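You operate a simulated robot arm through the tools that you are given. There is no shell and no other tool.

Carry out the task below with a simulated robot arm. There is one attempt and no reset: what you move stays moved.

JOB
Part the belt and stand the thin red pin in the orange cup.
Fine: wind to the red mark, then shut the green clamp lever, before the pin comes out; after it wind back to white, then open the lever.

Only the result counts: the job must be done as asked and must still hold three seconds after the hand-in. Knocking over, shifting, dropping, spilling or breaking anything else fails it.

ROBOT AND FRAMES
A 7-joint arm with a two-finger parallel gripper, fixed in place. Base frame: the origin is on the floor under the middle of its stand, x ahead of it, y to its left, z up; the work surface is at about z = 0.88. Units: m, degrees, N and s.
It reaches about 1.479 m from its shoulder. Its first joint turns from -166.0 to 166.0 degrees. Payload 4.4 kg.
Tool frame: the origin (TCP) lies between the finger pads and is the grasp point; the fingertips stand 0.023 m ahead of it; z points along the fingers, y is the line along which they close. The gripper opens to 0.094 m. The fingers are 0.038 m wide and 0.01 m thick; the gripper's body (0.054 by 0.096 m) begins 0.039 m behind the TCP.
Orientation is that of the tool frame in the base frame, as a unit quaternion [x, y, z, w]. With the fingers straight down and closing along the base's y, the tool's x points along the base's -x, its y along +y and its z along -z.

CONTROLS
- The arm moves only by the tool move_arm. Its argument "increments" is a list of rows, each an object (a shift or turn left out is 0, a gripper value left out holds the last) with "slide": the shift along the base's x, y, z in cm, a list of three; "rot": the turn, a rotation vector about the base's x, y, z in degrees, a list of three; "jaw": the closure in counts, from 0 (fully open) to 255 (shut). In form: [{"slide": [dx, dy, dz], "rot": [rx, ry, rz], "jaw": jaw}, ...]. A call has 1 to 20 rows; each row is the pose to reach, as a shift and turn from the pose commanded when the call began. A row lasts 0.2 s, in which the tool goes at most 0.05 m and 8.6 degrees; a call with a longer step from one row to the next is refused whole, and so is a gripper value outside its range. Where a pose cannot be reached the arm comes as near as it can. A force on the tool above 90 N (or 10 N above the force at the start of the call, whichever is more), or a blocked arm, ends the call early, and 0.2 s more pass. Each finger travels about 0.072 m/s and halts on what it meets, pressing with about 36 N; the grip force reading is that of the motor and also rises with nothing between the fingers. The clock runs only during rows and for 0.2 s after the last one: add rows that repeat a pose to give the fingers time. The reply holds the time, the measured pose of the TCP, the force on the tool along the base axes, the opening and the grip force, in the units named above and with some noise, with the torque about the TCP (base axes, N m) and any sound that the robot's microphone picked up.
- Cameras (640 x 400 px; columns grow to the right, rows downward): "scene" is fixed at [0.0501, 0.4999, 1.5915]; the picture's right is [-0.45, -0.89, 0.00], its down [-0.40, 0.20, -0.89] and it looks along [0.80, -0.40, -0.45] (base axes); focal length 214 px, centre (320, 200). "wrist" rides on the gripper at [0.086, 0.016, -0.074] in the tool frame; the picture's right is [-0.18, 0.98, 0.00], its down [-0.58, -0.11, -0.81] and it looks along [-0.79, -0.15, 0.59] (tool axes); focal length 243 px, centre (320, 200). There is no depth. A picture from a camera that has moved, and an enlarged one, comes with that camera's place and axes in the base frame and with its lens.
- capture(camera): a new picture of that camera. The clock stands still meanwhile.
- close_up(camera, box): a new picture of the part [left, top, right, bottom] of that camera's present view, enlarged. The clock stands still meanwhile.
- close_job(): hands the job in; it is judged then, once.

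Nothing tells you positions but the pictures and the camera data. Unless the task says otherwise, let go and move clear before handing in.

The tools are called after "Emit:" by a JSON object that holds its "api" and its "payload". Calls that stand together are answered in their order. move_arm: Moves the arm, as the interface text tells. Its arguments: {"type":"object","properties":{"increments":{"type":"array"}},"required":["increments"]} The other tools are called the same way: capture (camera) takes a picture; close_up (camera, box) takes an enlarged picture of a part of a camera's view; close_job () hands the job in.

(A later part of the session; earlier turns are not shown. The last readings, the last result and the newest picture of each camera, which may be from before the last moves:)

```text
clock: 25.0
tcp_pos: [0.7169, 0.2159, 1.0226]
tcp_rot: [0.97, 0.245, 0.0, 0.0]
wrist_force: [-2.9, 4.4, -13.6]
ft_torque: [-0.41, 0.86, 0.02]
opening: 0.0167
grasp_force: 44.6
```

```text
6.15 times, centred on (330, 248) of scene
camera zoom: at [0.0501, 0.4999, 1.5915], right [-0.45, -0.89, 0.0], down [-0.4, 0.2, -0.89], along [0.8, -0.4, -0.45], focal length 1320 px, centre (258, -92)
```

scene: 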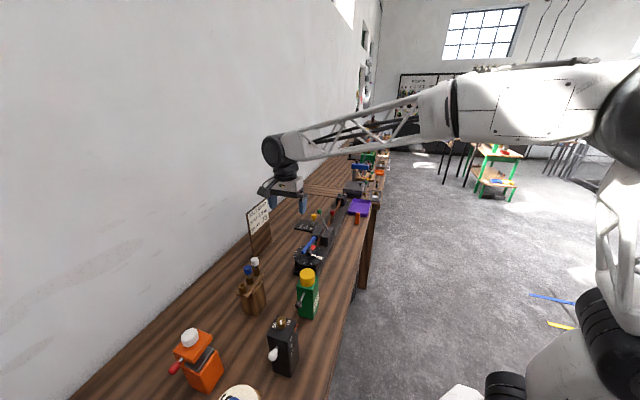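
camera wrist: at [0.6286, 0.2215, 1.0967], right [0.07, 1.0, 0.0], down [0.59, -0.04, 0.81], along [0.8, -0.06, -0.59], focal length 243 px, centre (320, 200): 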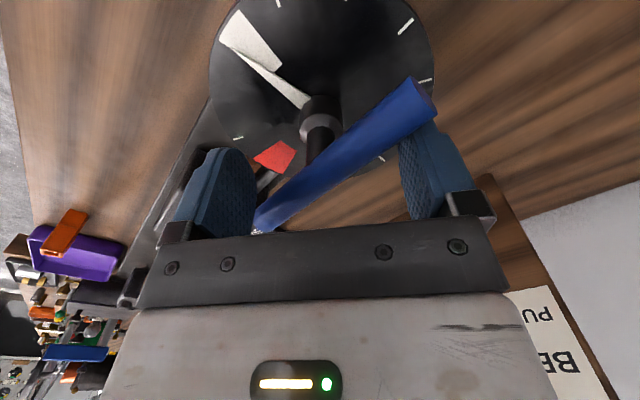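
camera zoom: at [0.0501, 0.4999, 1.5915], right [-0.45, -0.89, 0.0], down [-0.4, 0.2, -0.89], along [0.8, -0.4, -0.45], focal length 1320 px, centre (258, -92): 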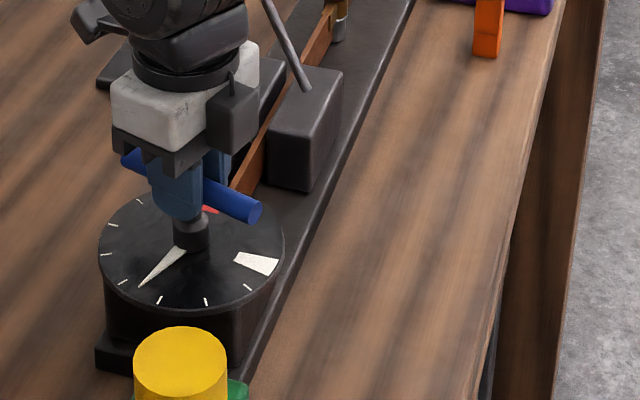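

Emit:
{"api": "move_arm", "payload": {"increments": [{"slide": [0, 0, 0], "rot": [0, 0, -5]}, {"slide": [0, 0, 0], "rot": [0, 0, -10]}, {"slide": [0, 0, 0], "rot": [0, 0, -15]}, {"slide": [0, 0, 0], "rot": [0, 0, -20]}, {"slide": [0, 0, 0], "rot": [0, 0, -25]}, {"slide": [0, 0, 0], "rot": [0, 0, -30]}, {"slide": [0, 0, 0], "rot": [0, 0, -30]}]}}

Emit:
{"api": "close_up", "payload": {"camera": "scene", "box": [290, 215, 370, 280]}}

```text
clock: 25.6
tcp_pos: [0.7118, 0.2131, 1.0388]
tcp_rot: [0.977, 0.214, 0.006, -0.007]
wrist_force: [-15.2, 18.3, 12.2]
ft_torque: [0.18, 0.75, 0.14]
opening: 0.0166
grasp_force: 45.0
out of reach, approached as far as the arm can: row 2
stopped in row 2: the force on the tool passed its limit at 117 N (the readings are from after the stop); the commanded pose is now the measured one
```

```text
6.15 times, centred on (330, 248) of scene
camera zoom: at [0.0501, 0.4999, 1.5915], right [-0.45, -0.89, 0.0], down [-0.4, 0.2, -0.89], along [0.8, -0.4, -0.45], focal length 1320 px, centre (258, -92)
```

zoom: 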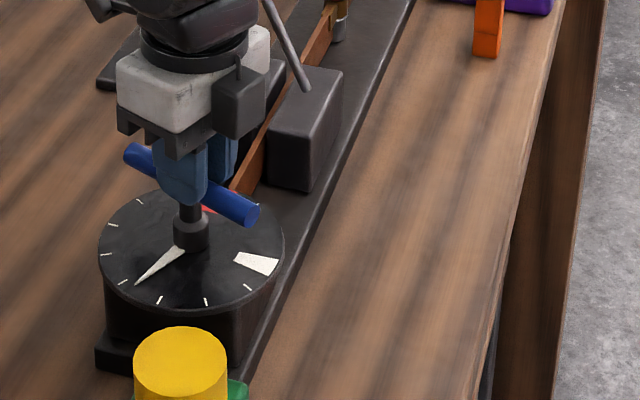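

The wrist hit its turning limit near -155° and slipped up slightly; the crank is unharmed and the pointer stayed. I'll let go, lift, level the hand, then turn it back half a turn for a new grip.

Emit:
{"api": "move_arm", "payload": {"increments": [{"jaw": 0}, {"jaw": 0}, {"jaw": 0}, {"jaw": 0}, {"slide": [0.2, 0.1, 1.5], "rot": [-0.5, 0.25, 0]}, {"slide": [0.55, 0.2, 3.5], "rot": [-0.93, 0.5, 0]}, {"slide": [0.55, 0.2, 3.5], "rot": [-0.93, 0.5, 0]}]}}

Emit:
{"api": "close_up", "payload": {"camera": "scene", "box": [290, 215, 370, 280]}}

```text
clock: 27.2
tcp_pos: [0.7168, 0.2128, 1.0736]
tcp_rot: [0.977, 0.213, -0.002, 0.0]
wrist_force: [-0.1, -0.5, -0.5]
ft_torque: [-0.02, 0.0, 0.04]
opening: 0.094
grasp_force: 0.0
```

```text
6.15 times, centred on (330, 248) of scene
camera zoom: at [0.0501, 0.4999, 1.5915], right [-0.45, -0.89, 0.0], down [-0.4, 0.2, -0.89], along [0.8, -0.4, -0.45], focal length 1320 px, centre (258, -92)
```

zoom: 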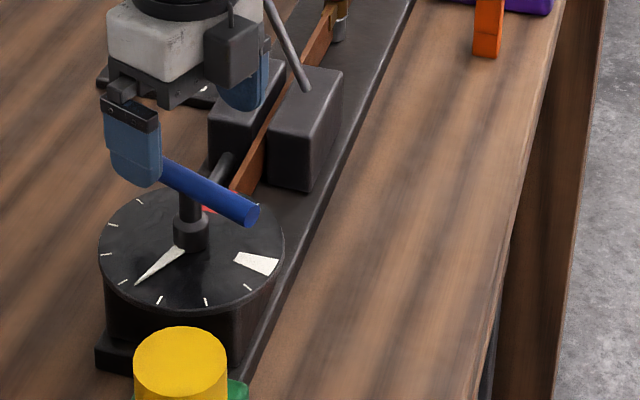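

Emit:
{"api": "move_arm", "payload": {"increments": [{"rot": [0, 0, 8.5]}, {"rot": [0, 0, 17]}, {"rot": [0, 0, 25.5]}, {"rot": [0, 0, 34]}, {"rot": [0, 0, 42.5]}, {"rot": [0, 0, 51]}, {"rot": [0, 0, 59.5]}, {"rot": [0, 0, 68]}, {"rot": [0, 0, 76.5]}, {"rot": [0, 0, 85]}, {"rot": [0, 0, 93.5]}, {"rot": [0, 0, 102]}, {"rot": [0, 0, 110.5]}, {"rot": [0, 0, 119]}, {"rot": [0, 0, 127.5]}, {"rot": [0, 0, 136]}, {"rot": [0, 0, 144.5]}, {"rot": [0, 0, 153]}, {"rot": [0, 0, 161.5]}, {"rot": [0, 0, 170]}]}}

Emit:
{"api": "move_arm", "payload": {"increments": [{"rot": [0, 0, 5]}, {"rot": [0, 0, 10]}, {"rot": [0, 0, 10]}, {"rot": [0, 0, 10]}]}}

Emit:
{"api": "capture", "payload": {"camera": "wrist"}}

```text
clock: 31.4
tcp_pos: [0.7178, 0.2148, 1.0723]
tcp_rot: [-0.128, 0.992, 0.001, 0.001]
wrist_force: [-0.2, -0.1, 0.6]
ft_torque: [-0.03, 0.02, -0.01]
opening: 0.0939
grasp_force: 0.0
```

```text
clock: 32.4
tcp_pos: [0.7185, 0.2139, 1.0726]
tcp_rot: [-0.213, 0.977, 0.001, 0.002]
wrist_force: [0.7, 0.0, 0.1]
ft_torque: [0.02, 0.0, 0.0]
opening: 0.0942
grasp_force: 0.1
```

```text
taken
camera wrist: at [0.6323, 0.1927, 1.1468], right [-0.24, 0.97, 0.0], down [0.57, 0.14, 0.81], along [0.78, 0.2, -0.59], focal length 243 px, centre (320, 200)
```

wrist: 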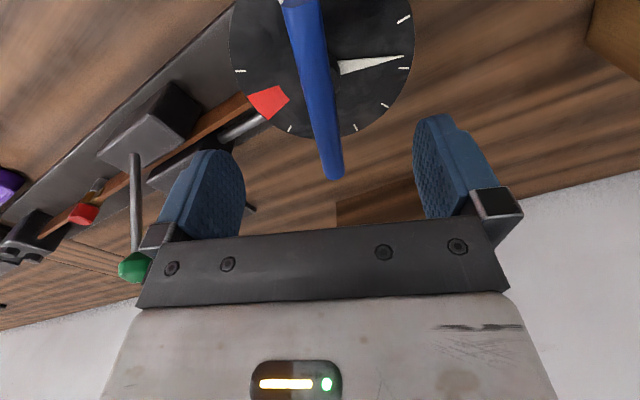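

The bar is between the fingers again. I'll lower and grip it.

Emit:
{"api": "move_arm", "payload": {"increments": [{"slide": [-0.02, 0.1, -2.5]}, {"slide": [-0.02, 0.1, -5]}, {"slide": [-0.02, 0.1, -5]}, {"slide": [-0.02, 0.1, -5], "jaw": 255}, {"slide": [-0.02, 0.1, -5], "jaw": 255}, {"slide": [-0.02, 0.1, -5], "jaw": 255}, {"slide": [-0.02, 0.1, -5], "jaw": 255}, {"slide": [-0.02, 0.1, -5], "jaw": 255}]}}

Emit:
{"api": "close_up", "payload": {"camera": "wrist", "box": [190, 0, 450, 230]}}

```text
clock: 34.2
tcp_pos: [0.7177, 0.2166, 1.0233]
tcp_rot: [-0.213, 0.977, 0.002, 0.002]
wrist_force: [-10.7, 22.7, 0.3]
ft_torque: [0.22, -0.1, -0.02]
opening: 0.0166
grasp_force: 45.4
```

```text
1.74 times, centred on (320, 115) of wrist
camera zoom: at [0.6321, 0.1944, 1.0972], right [-0.24, 0.97, 0.0], down [0.57, 0.14, 0.81], along [0.78, 0.2, -0.59], focal length 422 px, centre (320, 348)
```

zoom: 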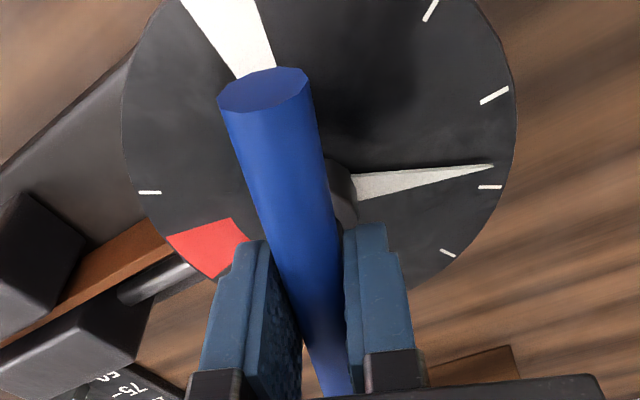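

Emit:
{"api": "move_arm", "payload": {"increments": [{"slide": [-0.02, 0.05, 0], "rot": [0, 0, -5]}, {"slide": [-0.02, 0.05, 0], "rot": [0, 0, -10]}, {"slide": [-0.02, 0.05, 0], "rot": [0, 0, -15]}, {"slide": [-0.02, 0.05, 0], "rot": [0, 0, -20]}, {"slide": [-0.02, 0.05, 0], "rot": [0, 0, -25]}, {"slide": [-0.02, 0.05, 0], "rot": [0, 0, -30]}, {"slide": [-0.02, 0.05, 0], "rot": [0, 0, -35]}, {"slide": [-0.02, 0.05, 0], "rot": [0, 0, -40]}, {"slide": [-0.02, 0.05, 0], "rot": [0, 0, -40]}]}}

```text
clock: 36.2
tcp_pos: [0.719, 0.2158, 1.0221]
tcp_rot: [0.135, 0.991, 0.001, 0.002]
wrist_force: [26.3, -2.6, -1.0]
ft_torque: [0.21, 0.64, 0.01]
opening: 0.0165
grasp_force: 45.2
```

Emit:
{"api": "move_arm", "payload": {"increments": [{"slide": [0.05, 0, 0], "rot": [0, 0, -5]}, {"slide": [0.05, 0, 0], "rot": [0, 0, -10]}, {"slide": [0.05, 0, 0], "rot": [0, 0, -15]}, {"slide": [0.05, 0, 0], "rot": [0, 0, -20]}, {"slide": [0.05, 0, 0], "rot": [0, 0, -25]}, {"slide": [0.05, 0, 0], "rot": [0, 0, -30]}, {"slide": [0.05, 0, 0], "rot": [0, 0, -35]}, {"slide": [0.05, 0, 0], "rot": [0, 0, -40]}, {"slide": [0.05, 0, 0], "rot": [0, 0, -40]}]}}

Emit:
{"api": "close_up", "payload": {"camera": "scene", "box": [290, 215, 370, 280]}}

```text
clock: 38.2
tcp_pos: [0.7181, 0.2147, 1.0232]
tcp_rot: [0.465, 0.885, 0.0, 0.001]
wrist_force: [-53.1, -44.3, 32.3]
ft_torque: [0.04, 0.84, 0.07]
opening: 0.0168
grasp_force: 44.8
```

```text
6.15 times, centred on (330, 248) of scene
camera zoom: at [0.0501, 0.4999, 1.5915], right [-0.45, -0.89, 0.0], down [-0.4, 0.2, -0.89], along [0.8, -0.4, -0.45], focal length 1320 px, centre (258, -92)
```

zoom: 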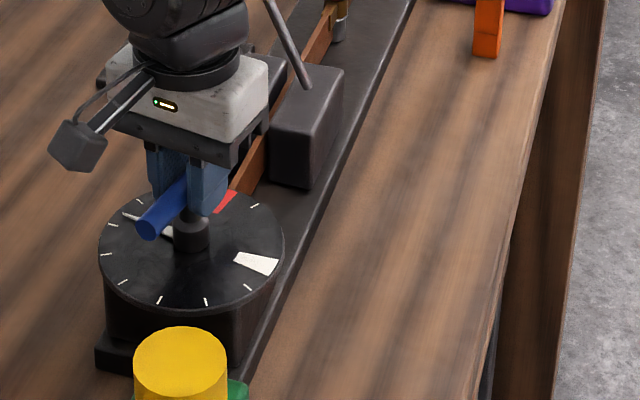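

The side force is growing, so I'll ease the hand back toward the hub centre before going on.

Emit:
{"api": "move_arm", "payload": {"increments": [{"slide": [-0.07, -0.06, 0]}, {"slide": [-0.07, -0.06, 0]}, {"slide": [-0.07, -0.06, 0]}]}}

```text
clock: 39.0
tcp_pos: [0.7192, 0.2135, 1.0221]
tcp_rot: [0.465, 0.885, 0.0, 0.002]
wrist_force: [-27.2, -37.2, 30.0]
ft_torque: [-0.25, 0.3, 0.03]
opening: 0.017
grasp_force: 44.9
```

Emit:
{"api": "move_arm", "payload": {"increments": [{"slide": [-0.04, -0.06, 0.05]}, {"slide": [-0.04, -0.06, 0.05], "rot": [0, 0, -5]}, {"slide": [-0.04, -0.06, 0.05], "rot": [0, 0, -10]}, {"slide": [-0.04, -0.06, 0.05], "rot": [0, 0, -15]}, {"slide": [-0.04, -0.06, 0.05], "rot": [0, 0, -20]}, {"slide": [-0.04, -0.06, 0.05], "rot": [0, 0, -25]}, {"slide": [-0.04, -0.06, 0.05], "rot": [0, 0, -25]}]}}

Emit:
{"api": "close_up", "payload": {"camera": "scene", "box": [290, 215, 370, 280]}}

```text
clock: 40.6
tcp_pos: [0.7179, 0.2145, 1.0244]
tcp_rot: [0.646, 0.763, 0.0, 0.002]
wrist_force: [23.5, 11.2, -0.7]
ft_torque: [1.16, 0.02, -0.02]
opening: 0.0168
grasp_force: 44.8
```

```text
6.15 times, centred on (330, 248) of scene
camera zoom: at [0.0501, 0.4999, 1.5915], right [-0.45, -0.89, 0.0], down [-0.4, 0.2, -0.89], along [0.8, -0.4, -0.45], focal length 1320 px, centre (258, -92)
```

zoom: 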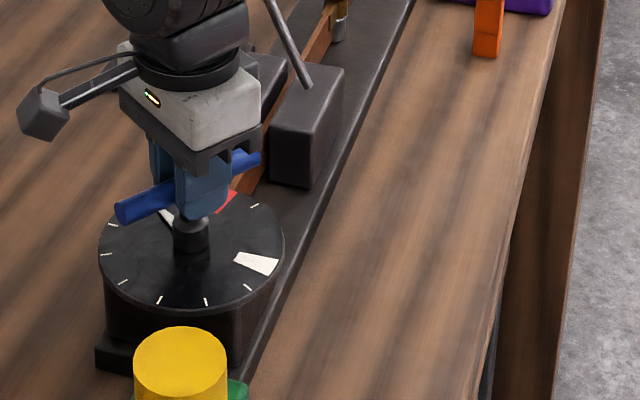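

Emit:
{"api": "move_arm", "payload": {"increments": [{"slide": [0.03, 0.02, 0], "rot": [0, 0, -5]}, {"slide": [0.03, 0.02, 0], "rot": [0, 0, -10]}, {"slide": [0.03, 0.02, 0], "rot": [0, 0, -15]}, {"slide": [0.03, 0.02, 0], "rot": [0, 0, -20]}, {"slide": [0.03, 0.02, 0], "rot": [0, 0, -25]}, {"slide": [0.03, 0.02, 0], "rot": [0, 0, -30]}, {"slide": [0.03, 0.02, 0], "rot": [0, 0, -30]}]}}

Emit:
{"api": "close_up", "payload": {"camera": "wrist", "box": [190, 0, 450, 230]}}

Emit:
{"api": "close_up", "payload": {"camera": "scene", "box": [290, 215, 370, 280]}}

```text
clock: 42.2
tcp_pos: [0.7169, 0.2149, 1.0236]
tcp_rot: [0.821, 0.571, -0.001, 0.002]
wrist_force: [-11.1, 3.8, 10.3]
ft_torque: [-0.37, 0.23, 0.0]
opening: 0.0169
grasp_force: 45.0
```

```text
1.74 times, centred on (320, 115) of wrist
camera zoom: at [0.762, 0.2903, 1.0971], right [0.86, -0.52, 0.0], down [-0.3, -0.5, 0.81], along [-0.42, -0.69, -0.59], focal length 422 px, centre (320, 348)
```

zoom: 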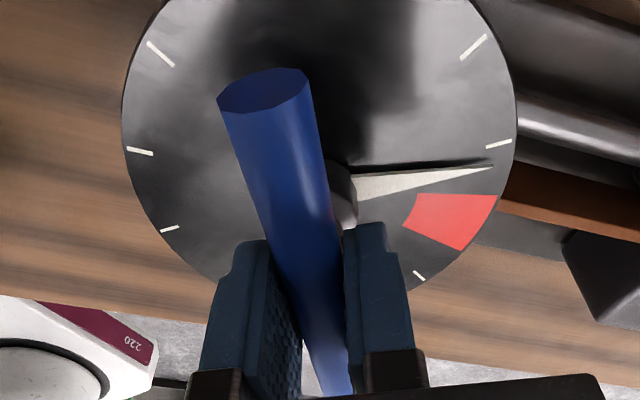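

```text
6.15 times, centred on (330, 248) of scene
camera zoom: at [0.0501, 0.4999, 1.5915], right [-0.45, -0.89, 0.0], down [-0.4, 0.2, -0.89], along [0.8, -0.4, -0.45], focal length 1320 px, centre (258, -92)
```

zoom: 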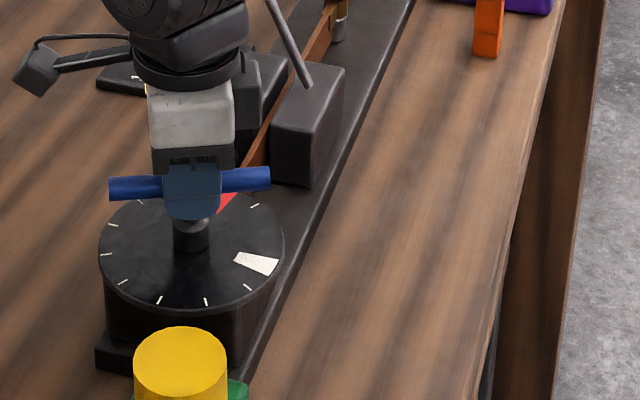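

The pointer is just short of red, and winding has shifted the front clamp block slightly along the belt. I'll finish the last ~22°.

Emit:
{"api": "move_arm", "payload": {"increments": [{"rot": [0, 0, -5]}, {"rot": [0, 0, -10]}, {"rot": [0, 0, -15]}, {"rot": [0, 0, -20]}, {"rot": [0, 0, -22]}, {"rot": [0, 0, -22]}]}}

Emit:
{"api": "close_up", "payload": {"camera": "wrist", "box": [190, 0, 450, 230]}}

Emit:
{"api": "close_up", "payload": {"camera": "scene", "box": [290, 215, 370, 280]}}

```text
clock: 43.6
tcp_pos: [0.7171, 0.2148, 1.0227]
tcp_rot: [0.915, 0.404, -0.003, 0.0]
wrist_force: [-51.4, 20.0, 5.6]
ft_torque: [0.63, -0.11, 0.03]
opening: 0.017
grasp_force: 45.0
```

```text
1.74 times, centred on (320, 115) of wrist
camera zoom: at [0.7868, 0.268, 1.097], right [0.6, -0.8, 0.0], down [-0.47, -0.35, 0.81], along [-0.65, -0.49, -0.59], focal length 422 px, centre (320, 348)
```

zoom: 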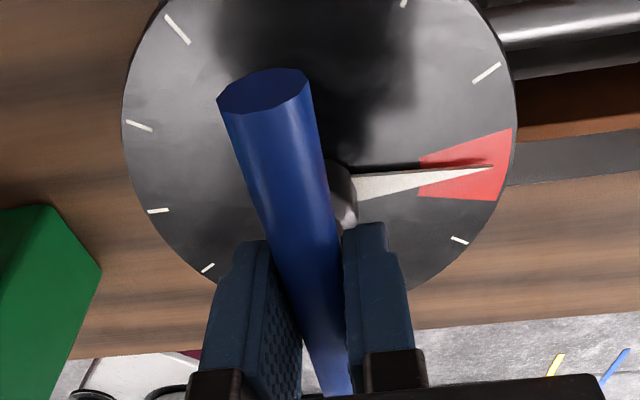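

```text
6.15 times, centred on (330, 248) of scene
camera zoom: at [0.0501, 0.4999, 1.5915], right [-0.45, -0.89, 0.0], down [-0.4, 0.2, -0.89], along [0.8, -0.4, -0.45], focal length 1320 px, centre (258, -92)
```

zoom: 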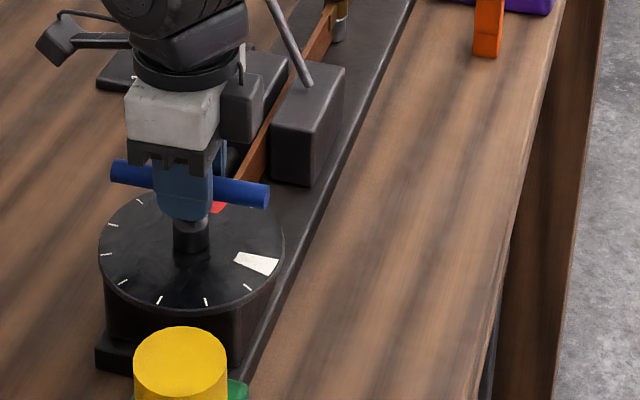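

The pointer sits in the middle of red. I'll relieve the side load, open and lift away carefully, then check the pointer.

Emit:
{"api": "move_arm", "payload": {"increments": [{"slide": [-0.06, 0.03, 0]}, {"slide": [-0.06, 0.03, 0]}, {"slide": [-0.06, 0.03, 0], "jaw": 0}, {"slide": [-0.06, 0.03, 0], "jaw": 0}, {"slide": [-0.06, 0.03, 0], "jaw": 0}, {"slide": [-0.06, 0.03, 0], "jaw": 0}, {"slide": [-0.06, 0.03, 3]}, {"slide": [-0.06, 0.03, 7]}, {"slide": [-0.06, 0.03, 11]}, {"slide": [-0.06, 0.03, 11]}]}}

Emit:
{"api": "capture", "payload": {"camera": "wrist"}}

Emit:
{"api": "close_up", "payload": {"camera": "scene", "box": [290, 195, 370, 280]}}

```text
clock: 45.8
tcp_pos: [0.7191, 0.2155, 1.1339]
tcp_rot: [0.915, 0.404, -0.001, 0.002]
wrist_force: [-0.4, 1.2, -0.2]
ft_torque: [-0.03, -0.01, 0.04]
opening: 0.0939
grasp_force: 0.1
```

```text
taken
camera wrist: at [0.7878, 0.2682, 1.2084], right [0.6, -0.8, 0.0], down [-0.47, -0.35, 0.81], along [-0.65, -0.49, -0.59], focal length 243 px, centre (320, 200)
```

wrist: 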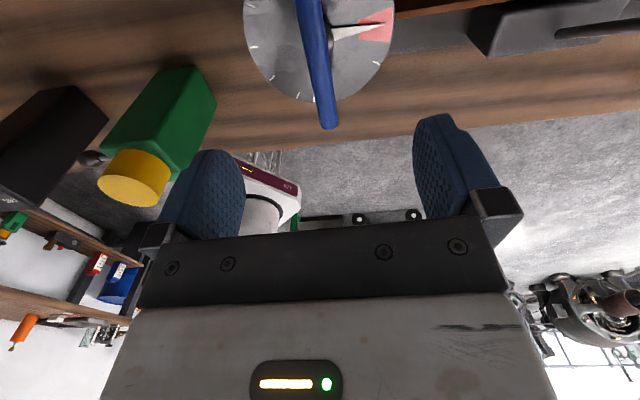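

```text
4.71 times, centred on (330, 238) of scene
camera zoom: at [0.0501, 0.4999, 1.5915], right [-0.45, -0.89, 0.0], down [-0.4, 0.2, -0.89], along [0.8, -0.4, -0.45], focal length 1009 px, centre (273, 24)
```

zoom: 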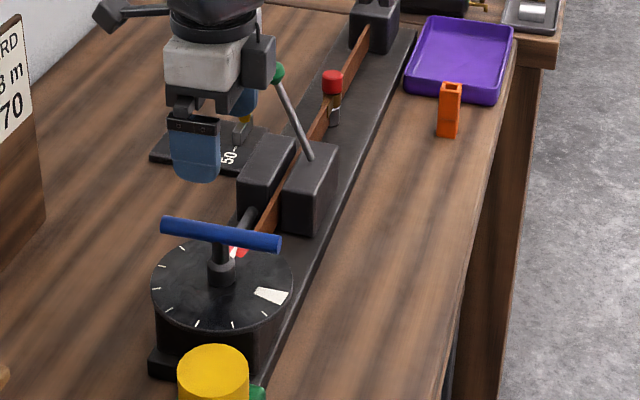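

Red is set and holding. Now the green lever: it leans toward the wall from the front clamp block, which moved about 1 cm while winding. I'll move above the ball with the fingers set to close along the belt direction.

Emit:
{"api": "move_arm", "payload": {"increments": [{"slide": [0, 0, 3]}, {"slide": [3, -2.5, 4.6]}, {"slide": [6, -5, 4.6]}, {"slide": [9, -7.4, 4.6]}, {"slide": [12, -9.8, 4.6], "rot": [0, 0, -1.3]}, {"slide": [14.8, -12.1, 4.6], "rot": [0, 0, -2.6]}, {"slide": [14.8, -12.1, 4.6], "rot": [0, 0, -2.6]}]}}

Emit:
{"api": "capture", "payload": {"camera": "wrist"}}

Emit:
{"api": "close_up", "payload": {"camera": "scene", "box": [290, 185, 370, 280]}}

```text
clock: 47.4
tcp_pos: [0.8695, 0.0956, 1.1809]
tcp_rot: [0.924, 0.383, -0.001, 0.001]
wrist_force: [-0.2, -1.5, 0.3]
ft_torque: [-0.04, -0.03, -0.01]
opening: 0.0936
grasp_force: 0.0
```

```text
taken
camera wrist: at [0.9405, 0.1458, 1.2547], right [0.56, -0.83, 0.0], down [-0.49, -0.33, 0.81], along [-0.67, -0.46, -0.59], focal length 243 px, centre (320, 200)
```

wrist: 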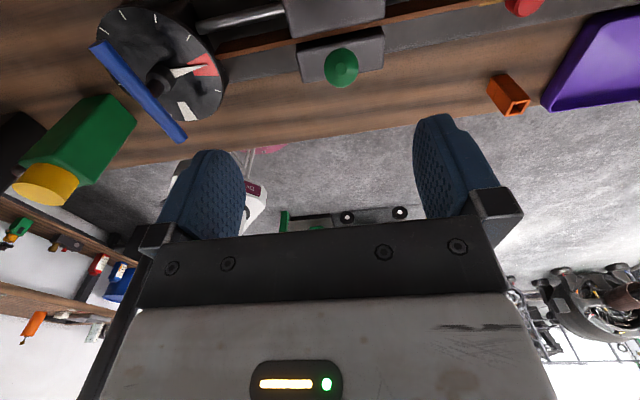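

```text
4.21 times, centred on (330, 232) of scene
camera zoom: at [0.0501, 0.4999, 1.5915], right [-0.45, -0.89, 0.0], down [-0.4, 0.2, -0.89], along [0.8, -0.4, -0.45], focal length 903 px, centre (278, 63)
```

zoom: 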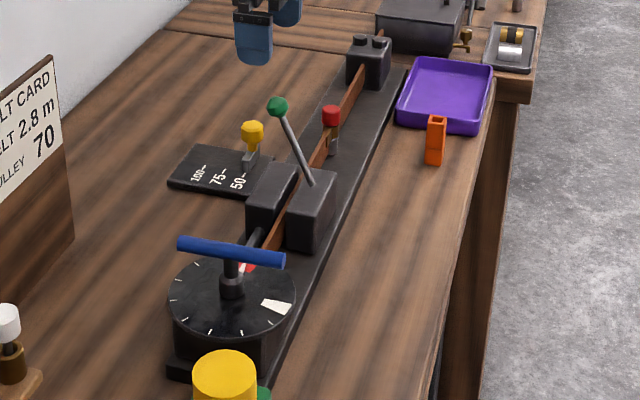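

The ball is at about (0.879, 0.085, 1.074), leaning about 25° toward the wall over its base at about (0.843, 0.058). I'll lower the open fingers around the ball.

Emit:
{"api": "move_arm", "payload": {"increments": [{"slide": [0.95, -1.1, -3]}, {"slide": [0.95, -1.1, -7]}, {"slide": [0.95, -1.1, -10.5]}, {"slide": [0.95, -1.1, -10.5]}]}}

Emit:
{"api": "capture", "payload": {"camera": "wrist"}}

Emit:
{"api": "close_up", "payload": {"camera": "scene", "box": [290, 185, 370, 250]}}

```text
clock: 48.4
tcp_pos: [0.8764, 0.0832, 1.0754]
tcp_rot: [0.924, 0.383, -0.001, 0.001]
wrist_force: [-1.1, -0.1, 0.8]
ft_torque: [0.03, 0.0, 0.03]
opening: 0.094
grasp_force: 0.0
```

```text
taken
camera wrist: at [0.9489, 0.1327, 1.1488], right [0.56, -0.83, 0.0], down [-0.49, -0.33, 0.81], along [-0.67, -0.46, -0.59], focal length 243 px, centre (320, 200)
```

wrist: 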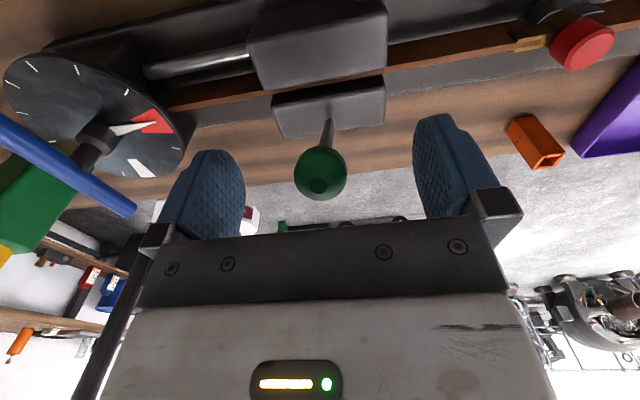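

```text
6.15 times, centred on (330, 218) of scene
camera zoom: at [0.0501, 0.4999, 1.5915], right [-0.45, -0.89, 0.0], down [-0.4, 0.2, -0.89], along [0.8, -0.4, -0.45], focal length 1320 px, centre (258, 92)
```

zoom: 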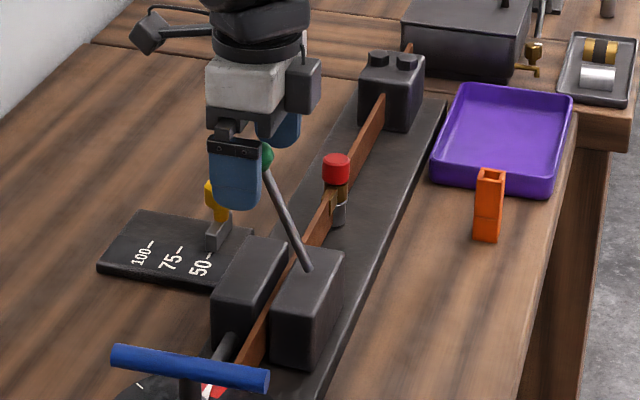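

The ball is centred between the fingers. I'll close on it.

Emit:
{"api": "move_arm", "payload": {"increments": [{"slide": [0, 0, -0.3], "jaw": 255}, {"slide": [0, 0, -0.3], "jaw": 255}, {"slide": [0, 0, -0.3], "jaw": 255}, {"slide": [0, 0, -0.3], "jaw": 255}, {"slide": [0, 0, -0.3], "jaw": 255}]}}

Emit:
{"api": "capture", "payload": {"camera": "wrist"}}

```text
clock: 49.6
tcp_pos: [0.8774, 0.0828, 1.0726]
tcp_rot: [0.924, 0.383, -0.001, 0.002]
wrist_force: [9.9, -6.9, -1.5]
ft_torque: [0.07, -0.18, 0.01]
opening: 0.0244
grasp_force: 44.9
```

```text
taken
camera wrist: at [0.9482, 0.1318, 1.1459], right [0.56, -0.83, 0.0], down [-0.49, -0.33, 0.81], along [-0.67, -0.46, -0.59], focal length 243 px, centre (320, 200)
```

wrist: 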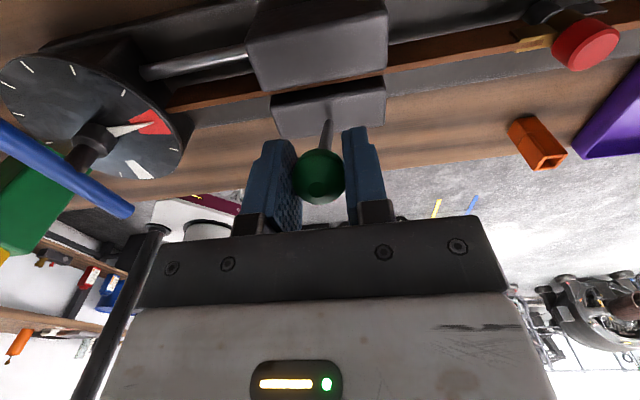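

I have the ball. I'll test the swing gently, moving a few millimetres toward the bench edge along the lever's arc.

Emit:
{"api": "move_arm", "payload": {"increments": [{"slide": [-0.3, -0.3, 0.2]}, {"slide": [-0.6, -0.6, 0.38]}, {"slide": [-0.6, -0.6, 0.38]}]}}

Emit:
{"api": "close_up", "payload": {"camera": "scene", "box": [290, 185, 370, 250]}}

```text
clock: 50.4
tcp_pos: [0.871, 0.0761, 1.0759]
tcp_rot: [0.924, 0.382, -0.002, 0.001]
wrist_force: [17.8, -5.7, -7.9]
ft_torque: [0.77, -0.84, -0.01]
opening: 0.0251
grasp_force: 44.9
```

```text
6.15 times, centred on (330, 218) of scene
camera zoom: at [0.0501, 0.4999, 1.5915], right [-0.45, -0.89, 0.0], down [-0.4, 0.2, -0.89], along [0.8, -0.4, -0.45], focal length 1320 px, centre (258, 92)
```

zoom: 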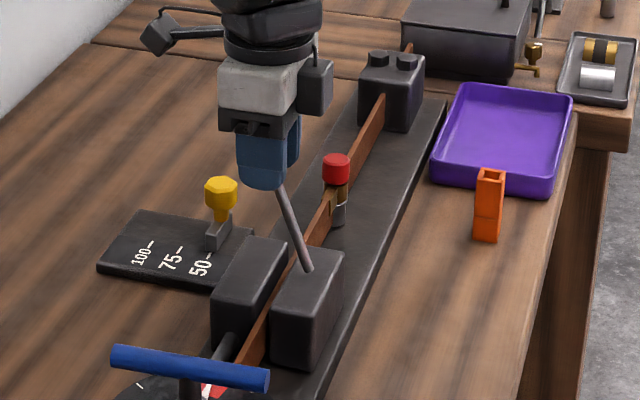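

The lever swings freely that way. I'll carry on along the arc toward upright.

Emit:
{"api": "move_arm", "payload": {"increments": [{"slide": [-0.32, -0.32, 0.13]}, {"slide": [-0.64, -0.64, 0.25]}, {"slide": [-0.97, -0.97, 0.36]}, {"slide": [-1.3, -1.3, 0.46]}, {"slide": [-1.64, -1.64, 0.53]}, {"slide": [-1.97, -1.97, 0.58]}, {"slide": [-2.3, -2.3, 0.61]}, {"slide": [-2.65, -2.65, 0.63]}, {"slide": [-2.65, -2.65, 0.63]}]}}

Emit:
{"api": "close_up", "payload": {"camera": "scene", "box": [290, 185, 370, 250]}}

Emit:
{"api": "capture", "payload": {"camera": "wrist"}}

```text
clock: 52.4
tcp_pos: [0.8433, 0.0494, 1.0821]
tcp_rot: [0.924, 0.382, -0.001, 0.001]
wrist_force: [44.5, -33.8, 3.2]
ft_torque: [0.46, -0.76, -0.42]
opening: 0.0249
grasp_force: 45.2
```

```text
6.15 times, centred on (330, 218) of scene
camera zoom: at [0.0501, 0.4999, 1.5915], right [-0.45, -0.89, 0.0], down [-0.4, 0.2, -0.89], along [0.8, -0.4, -0.45], focal length 1320 px, centre (258, 92)
```

zoom: 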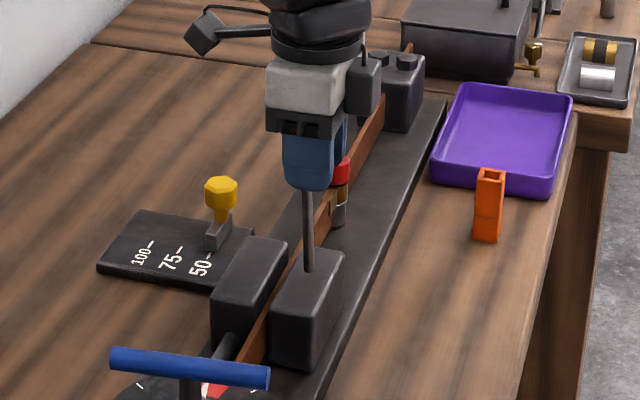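

```text
taken
camera wrist: at [0.9148, 0.0993, 1.1554], right [0.56, -0.83, 0.0], down [-0.49, -0.33, 0.81], along [-0.67, -0.46, -0.59], focal length 243 px, centre (320, 200)
```

wrist: 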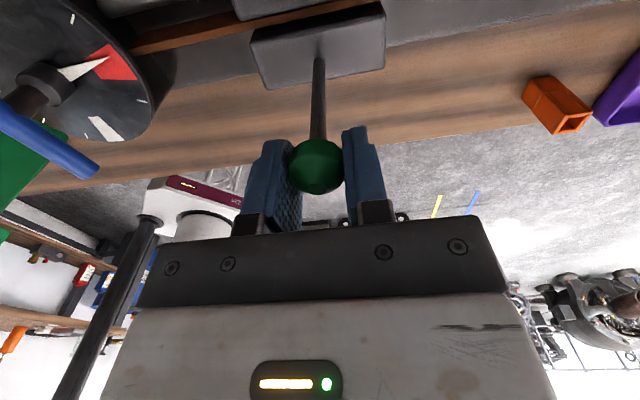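

Emit:
{"api": "move_arm", "payload": {"increments": [{"slide": [0.1, -0.1, 0]}, {"slide": [-0.23, -0.45, -0.01]}, {"slide": [-0.56, -0.8, -0.04]}, {"slide": [-0.88, -1.15, -0.1]}, {"slide": [-1.21, -1.49, -0.17]}, {"slide": [-1.21, -1.49, -0.17]}]}}

Emit:
{"api": "close_up", "payload": {"camera": "scene", "box": [290, 185, 370, 250]}}

```text
clock: 53.8
tcp_pos: [0.8306, 0.0349, 1.0806]
tcp_rot: [0.924, 0.383, -0.001, 0.001]
wrist_force: [10.9, 2.1, 8.2]
ft_torque: [0.83, -0.86, -0.08]
opening: 0.0245
grasp_force: 44.6
```

```text
6.15 times, centred on (330, 218) of scene
camera zoom: at [0.0501, 0.4999, 1.5915], right [-0.45, -0.89, 0.0], down [-0.4, 0.2, -0.89], along [0.8, -0.4, -0.45], focal length 1320 px, centre (258, 92)
```

zoom: 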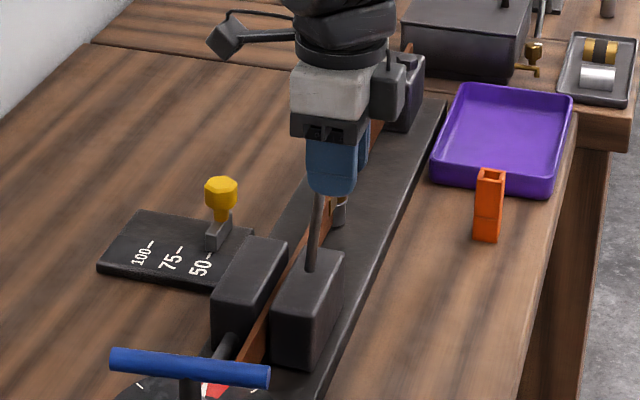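

Emit:
{"api": "move_arm", "payload": {"increments": [{"slide": [-0.32, -0.34, -0.09]}, {"slide": [-0.64, -0.68, -0.2]}, {"slide": [-0.96, -1.02, -0.34]}, {"slide": [-1.27, -1.35, -0.49]}, {"slide": [-1.58, -1.67, -0.67]}, {"slide": [-1.88, -1.99, -0.86]}, {"slide": [-1.88, -1.99, -0.86]}]}}

Emit:
{"api": "close_up", "payload": {"camera": "scene", "box": [290, 185, 370, 250]}}

```text
clock: 55.4
tcp_pos: [0.8117, 0.0166, 1.0713]
tcp_rot: [0.924, 0.383, -0.001, 0.002]
wrist_force: [-16.6, 22.7, 15.4]
ft_torque: [0.82, -0.84, 0.4]
opening: 0.0246
grasp_force: 44.8
```

```text
6.15 times, centred on (330, 218) of scene
camera zoom: at [0.0501, 0.4999, 1.5915], right [-0.45, -0.89, 0.0], down [-0.4, 0.2, -0.89], along [0.8, -0.4, -0.45], focal length 1320 px, centre (258, 92)
```

zoom: 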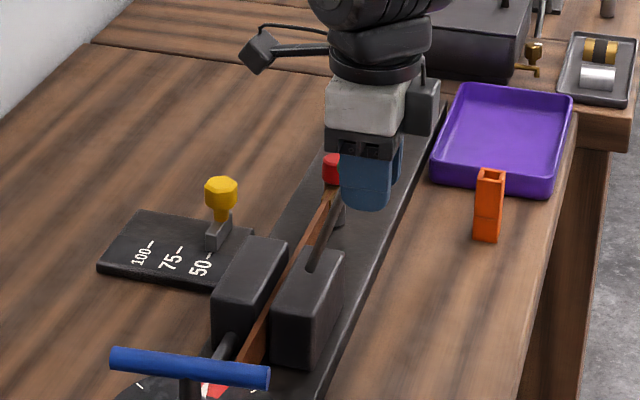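

Emit:
{"api": "move_arm", "payload": {"increments": [{"slide": [-0.34, -0.26, -0.21]}, {"slide": [-0.64, -0.56, -0.44]}, {"slide": [-0.92, -0.84, -0.69]}, {"slide": [-1.21, -1.13, -0.96]}, {"slide": [-1.21, -1.13, -0.96]}]}}

Emit:
{"api": "close_up", "payload": {"camera": "scene", "box": [290, 185, 370, 250]}}

```text
clock: 56.6
tcp_pos: [0.7986, 0.0041, 1.0612]
tcp_rot: [0.924, 0.383, -0.002, 0.001]
wrist_force: [-22.6, 24.1, 17.8]
ft_torque: [0.71, -0.89, 0.49]
opening: 0.0247
grasp_force: 45.6
```

```text
6.15 times, centred on (330, 218) of scene
camera zoom: at [0.0501, 0.4999, 1.5915], right [-0.45, -0.89, 0.0], down [-0.4, 0.2, -0.89], along [0.8, -0.4, -0.45], focal length 1320 px, centre (258, 92)
```

zoom: 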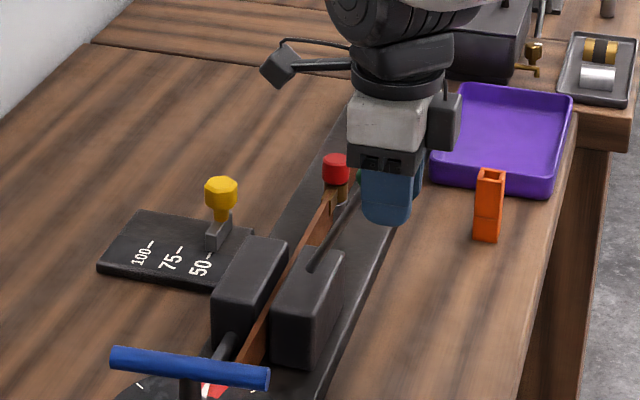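

Emit:
{"api": "move_arm", "payload": {"increments": [{"slide": [-0.31, -0.23, -0.28]}, {"slide": [-0.58, -0.5, -0.58]}, {"slide": [-0.83, -0.75, -0.9]}, {"slide": [-1.08, -1.0, -1.23]}, {"slide": [-1.08, -1.0, -1.23]}]}}

Emit:
{"api": "close_up", "payload": {"camera": "scene", "box": [290, 185, 370, 250]}}

Emit:
{"api": "capture", "payload": {"camera": "wrist"}}

```text
clock: 57.8
tcp_pos: [0.7894, -0.0054, 1.0504]
tcp_rot: [0.924, 0.383, 0.0, 0.002]
wrist_force: [-0.9, 5.1, 13.2]
ft_torque: [0.94, -0.98, 0.11]
opening: 0.025
grasp_force: 44.9
```

```text
6.15 times, centred on (330, 218) of scene
camera zoom: at [0.0501, 0.4999, 1.5915], right [-0.45, -0.89, 0.0], down [-0.4, 0.2, -0.89], along [0.8, -0.4, -0.45], focal length 1320 px, centre (258, 92)
```

zoom: 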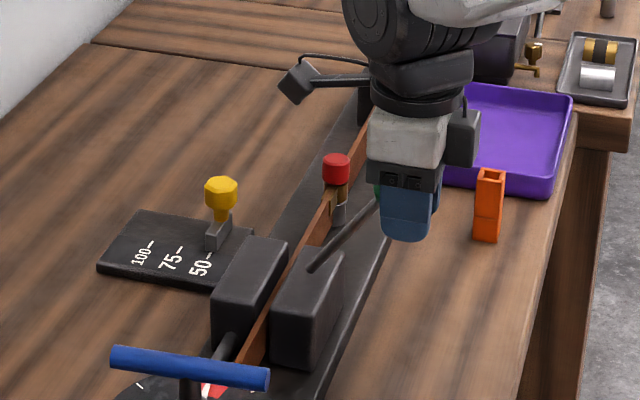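

```text
taken
camera wrist: at [0.86, 0.0432, 1.124], right [0.56, -0.83, 0.0], down [-0.49, -0.33, 0.81], along [-0.67, -0.46, -0.59], focal length 243 px, centre (320, 200)
```

wrist: 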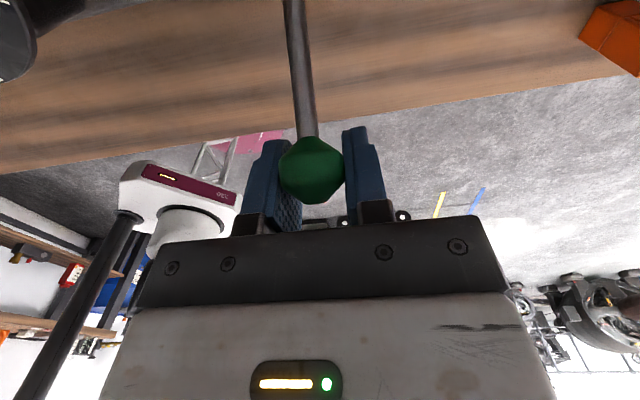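

Emit:
{"api": "move_arm", "payload": {"increments": [{"slide": [-0.23, -0.23, -0.35]}, {"slide": [-0.46, -0.46, -0.71]}, {"slide": [-0.67, -0.67, -1.08]}, {"slide": [-0.87, -0.87, -1.47]}, {"slide": [-0.87, -0.87, -1.47]}]}}

Emit:
{"api": "close_up", "payload": {"camera": "scene", "box": [290, 185, 370, 250]}}

```text
clock: 59.0
tcp_pos: [0.7796, -0.0135, 1.0342]
tcp_rot: [0.924, 0.383, -0.002, 0.002]
wrist_force: [6.5, -10.8, 12.0]
ft_torque: [0.77, -0.6, -0.2]
opening: 0.0248
grasp_force: 45.0
```

```text
6.15 times, centred on (330, 218) of scene
camera zoom: at [0.0501, 0.4999, 1.5915], right [-0.45, -0.89, 0.0], down [-0.4, 0.2, -0.89], along [0.8, -0.4, -0.45], focal length 1320 px, centre (258, 92)
```

zoom: 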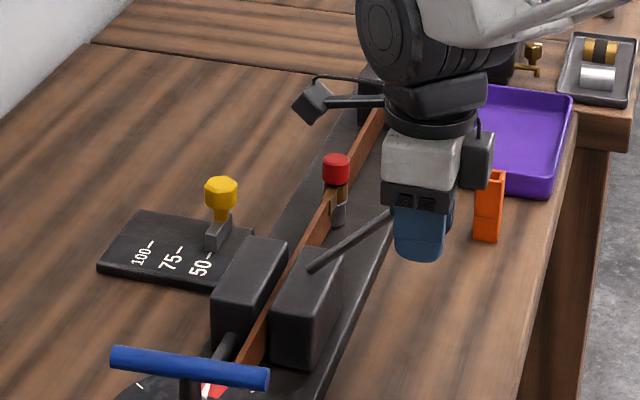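

Emit:
{"api": "move_arm", "payload": {"increments": [{"slide": [-0.18, -0.18, -0.41]}, {"slide": [-0.35, -0.35, -0.83]}, {"slide": [-0.5, -0.5, -1.25]}, {"slide": [-0.64, -0.64, -1.69]}, {"slide": [-0.64, -0.64, -1.69]}]}}

Emit:
{"api": "close_up", "payload": {"camera": "scene", "box": [290, 185, 370, 250]}}

```text
clock: 60.2
tcp_pos: [0.7729, -0.0208, 1.0187]
tcp_rot: [0.924, 0.382, -0.001, 0.002]
wrist_force: [-4.2, -4.5, 33.7]
ft_torque: [0.42, -0.5, -0.03]
opening: 0.0236
grasp_force: 45.0
```

```text
6.15 times, centred on (330, 218) of scene
camera zoom: at [0.0501, 0.4999, 1.5915], right [-0.45, -0.89, 0.0], down [-0.4, 0.2, -0.89], along [0.8, -0.4, -0.45], focal length 1320 px, centre (258, 92)
```

zoom: 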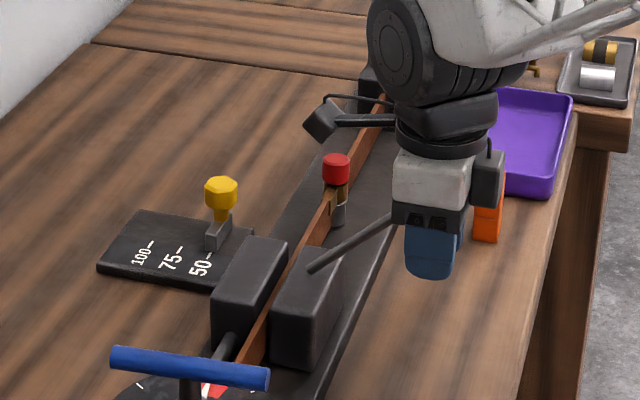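

The lever stops at about 58° toward the bench edge (upward force has risen to 34 N), so I take that as shut. I'll let go, rise clear and inspect it.

Emit:
{"api": "move_arm", "payload": {"increments": [{"slide": [0, 0, 0], "jaw": 0}, {"slide": [0, 0, 0], "jaw": 0}, {"slide": [0, 0, 0], "jaw": 0}, {"slide": [0, 0, 0], "jaw": 0}, {"slide": [0, 0, 4]}, {"slide": [0, 0, 8]}, {"slide": [1, 1, 12]}, {"slide": [3, 3, 15]}, {"slide": [3, 3, 15]}]}}

Emit:
{"api": "capture", "payload": {"camera": "wrist"}}

Emit:
{"api": "close_up", "payload": {"camera": "scene", "box": [290, 185, 370, 280]}}

```text
clock: 62.2
tcp_pos: [0.8022, 0.0119, 1.1678]
tcp_rot: [0.924, 0.384, -0.003, 0.001]
wrist_force: [0.7, -0.5, 0.1]
ft_torque: [-0.01, 0.02, 0.01]
opening: 0.094
grasp_force: 0.0
```

```text
taken
camera wrist: at [0.8749, 0.0612, 1.2419], right [0.56, -0.83, 0.0], down [-0.49, -0.33, 0.81], along [-0.67, -0.46, -0.59], focal length 243 px, centre (320, 200)
```

wrist: 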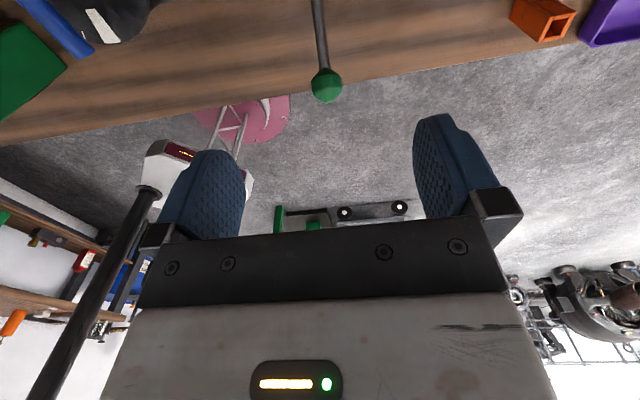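

```text
4.21 times, centred on (330, 232) of scene
camera zoom: at [0.0501, 0.4999, 1.5915], right [-0.45, -0.89, 0.0], down [-0.4, 0.2, -0.89], along [0.8, -0.4, -0.45], focal length 903 px, centre (278, 63)
```

zoom: 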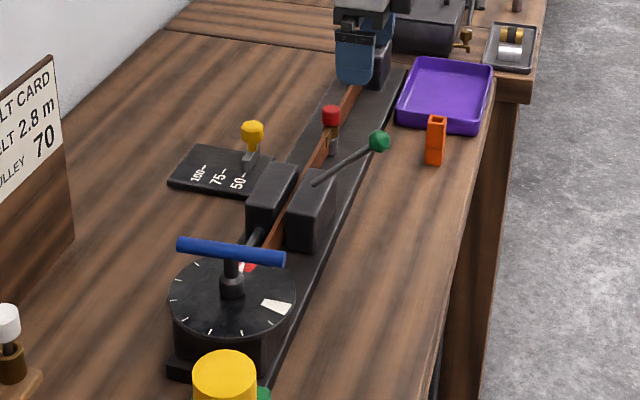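

The lever stays down at its stop. Next is the pin: I'll turn the hand so the fingers straddle the belt, hover over the red head and look closely.

Emit:
{"api": "move_arm", "payload": {"increments": [{"slide": [1.6, -0.5, 1], "rot": [0, 0, 8.2]}, {"slide": [3.2, -1, 2], "rot": [0, 0, 16.4]}, {"slide": [4.8, -1.6, 2], "rot": [0, 0, 24.6]}, {"slide": [6.4, -2.1, 2], "rot": [0, 0, 32.8]}, {"slide": [8, -2.6, 1], "rot": [0, 0, 41]}, {"slide": [9.6, -3.2, 0], "rot": [0, 0, 49.2]}, {"slide": [11.2, -3.7, 0], "rot": [0, 0, 57.4]}, {"slide": [12.8, -4.2, 0], "rot": [0, 0, 65.6]}, {"slide": [14.4, -4.8, 0], "rot": [0, 0, 73.8]}, {"slide": [16, -5.3, 0], "rot": [0, 0, 82]}, {"slide": [17.3, -5.7, -2], "rot": [0, 0, 90]}, {"slide": [17.3, -5.7, -4], "rot": [0, 0, 90]}, {"slide": [17.3, -5.7, -4], "rot": [0, 0, 90]}]}}

Emit:
{"api": "capture", "payload": {"camera": "wrist"}}

Emit:
{"api": "close_up", "payload": {"camera": "scene", "box": [310, 185, 370, 250]}}

```text
clock: 65.0
tcp_pos: [0.9764, -0.0474, 1.1264]
tcp_rot: [0.383, 0.924, 0.0, 0.002]
wrist_force: [0.4, -0.1, -0.5]
ft_torque: [0.02, -0.02, -0.02]
opening: 0.0941
grasp_force: 0.0
```

```text
taken
camera wrist: at [0.9257, 0.0246, 1.2002], right [0.82, 0.57, 0.0], down [0.33, -0.49, 0.81], along [0.46, -0.67, -0.59], focal length 243 px, centre (320, 200)
```

wrist: 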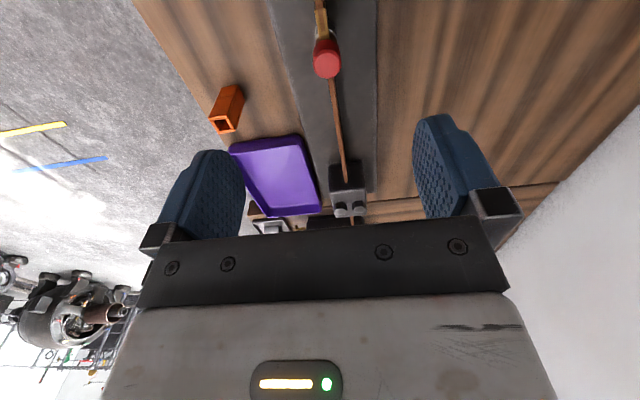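

```text
6.15 times, centred on (340, 218) of scene
camera zoom: at [0.0501, 0.4999, 1.5915], right [-0.45, -0.89, 0.0], down [-0.4, 0.2, -0.89], along [0.8, -0.4, -0.45], focal length 1320 px, centre (197, 92)
```

zoom: 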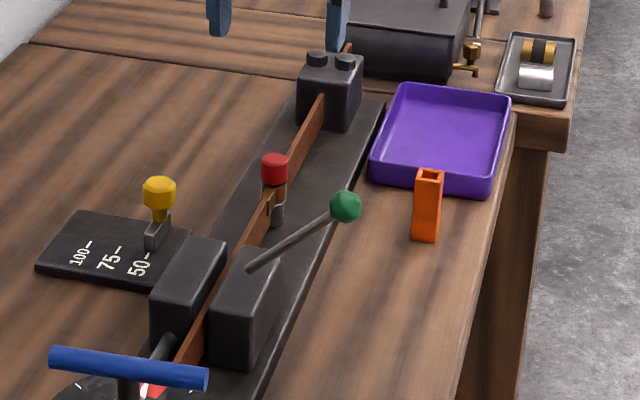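

Emit:
{"api": "close_up", "payload": {"camera": "wrist", "box": [200, 0, 380, 140]}}

Emit:
{"api": "close_up", "payload": {"camera": "scene", "box": [335, 200, 365, 230]}}

Emit:
{"api": "close_up", "payload": {"camera": "scene", "box": [350, 200, 390, 240]}}

```text
2.86 times, centred on (290, 70) of wrist
camera zoom: at [0.9257, 0.0246, 1.2002], right [0.82, 0.57, 0.0], down [0.33, -0.49, 0.81], along [0.46, -0.67, -0.59], focal length 693 px, centre (406, 571)
```

zoom: 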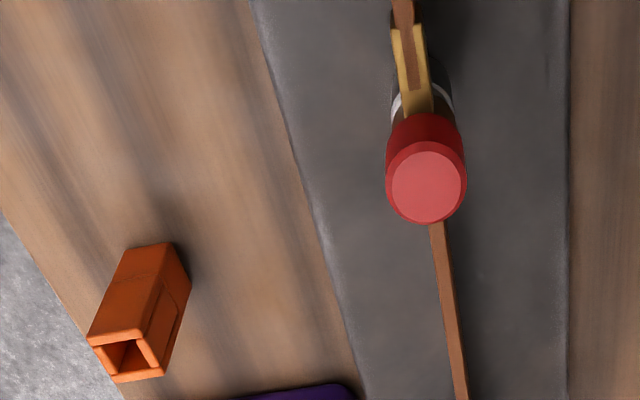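

```text
13.33 times, centred on (350, 215) of scene
camera zoom: at [0.0501, 0.4999, 1.5915], right [-0.45, -0.89, 0.0], down [-0.4, 0.2, -0.89], along [0.8, -0.4, -0.45], focal length 2860 px, centre (-80, 0)
```

zoom: 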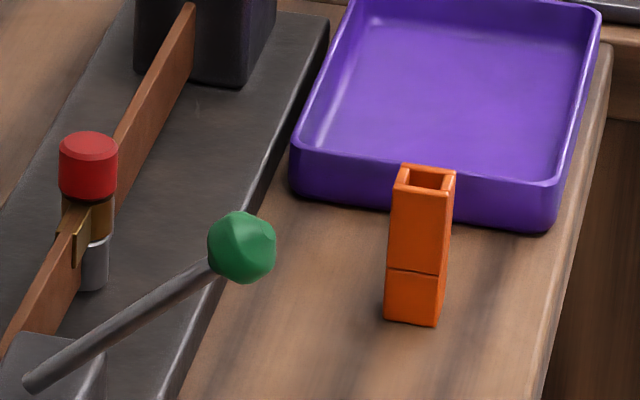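

```text
10.00 times, centred on (370, 220) of scene
camera zoom: at [0.0501, 0.4999, 1.5915], right [-0.45, -0.89, 0.0], down [-0.4, 0.2, -0.89], along [0.8, -0.4, -0.45], focal length 2145 px, centre (-180, 0)
```

zoom: 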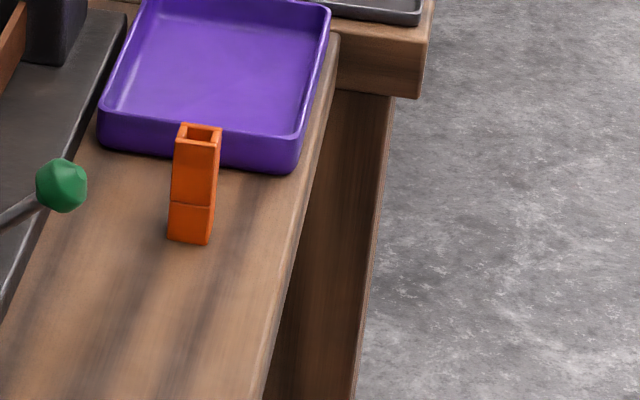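

The cup is aligned with the bench, with its top centre at about (0.932, -0.191, 0.956) and an outer width of 2.4 cm. The pin head, about 2.5 cm across with its top near z = 0.976, is at about (0.989, -0.057). I'll move directly over the head and check.

Emit:
{"api": "move_arm", "payload": {"increments": [{"slide": [0.7, -0.5, -2.5]}, {"slide": [1.35, -0.95, -5.5]}, {"slide": [1.35, -0.95, -8]}, {"slide": [1.35, -0.95, -8]}]}}

Emit:
{"api": "capture", "payload": {"camera": "wrist"}}

Emit:
{"api": "close_up", "payload": {"camera": "scene", "box": [310, 185, 370, 250]}}

```text
clock: 66.0
tcp_pos: [0.9891, -0.057, 1.0466]
tcp_rot: [0.383, 0.924, 0.0, 0.003]
wrist_force: [0.4, -0.3, 0.5]
ft_torque: [0.01, 0.0, 0.01]
opening: 0.094
grasp_force: 0.1
```

```text
taken
camera wrist: at [0.9383, 0.0149, 1.1206], right [0.83, 0.56, 0.0], down [0.33, -0.49, 0.81], along [0.46, -0.67, -0.59], focal length 243 px, centre (320, 200)
```

wrist: 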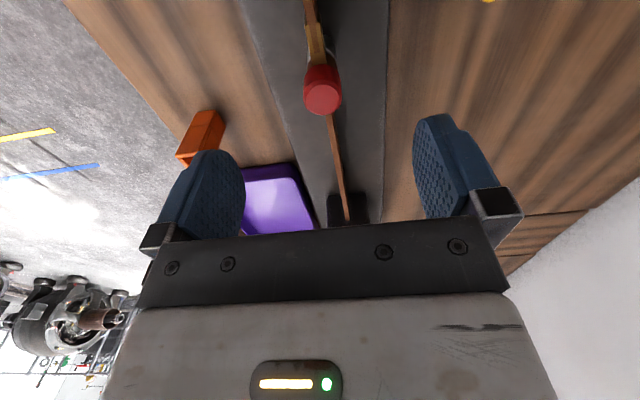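

```text
6.15 times, centred on (340, 218) of scene
camera zoom: at [0.0501, 0.4999, 1.5915], right [-0.45, -0.89, 0.0], down [-0.4, 0.2, -0.89], along [0.8, -0.4, -0.45], focal length 1320 px, centre (197, 92)
```

zoom: 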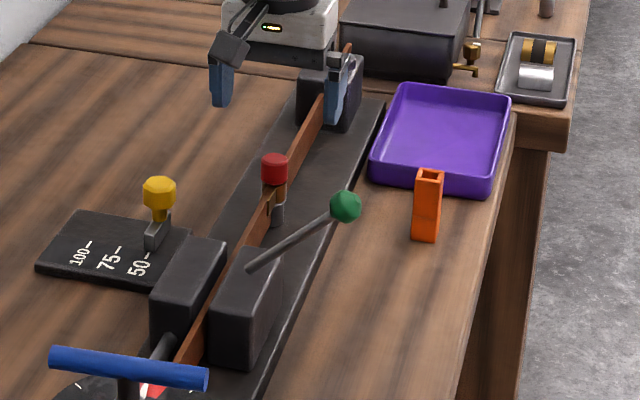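

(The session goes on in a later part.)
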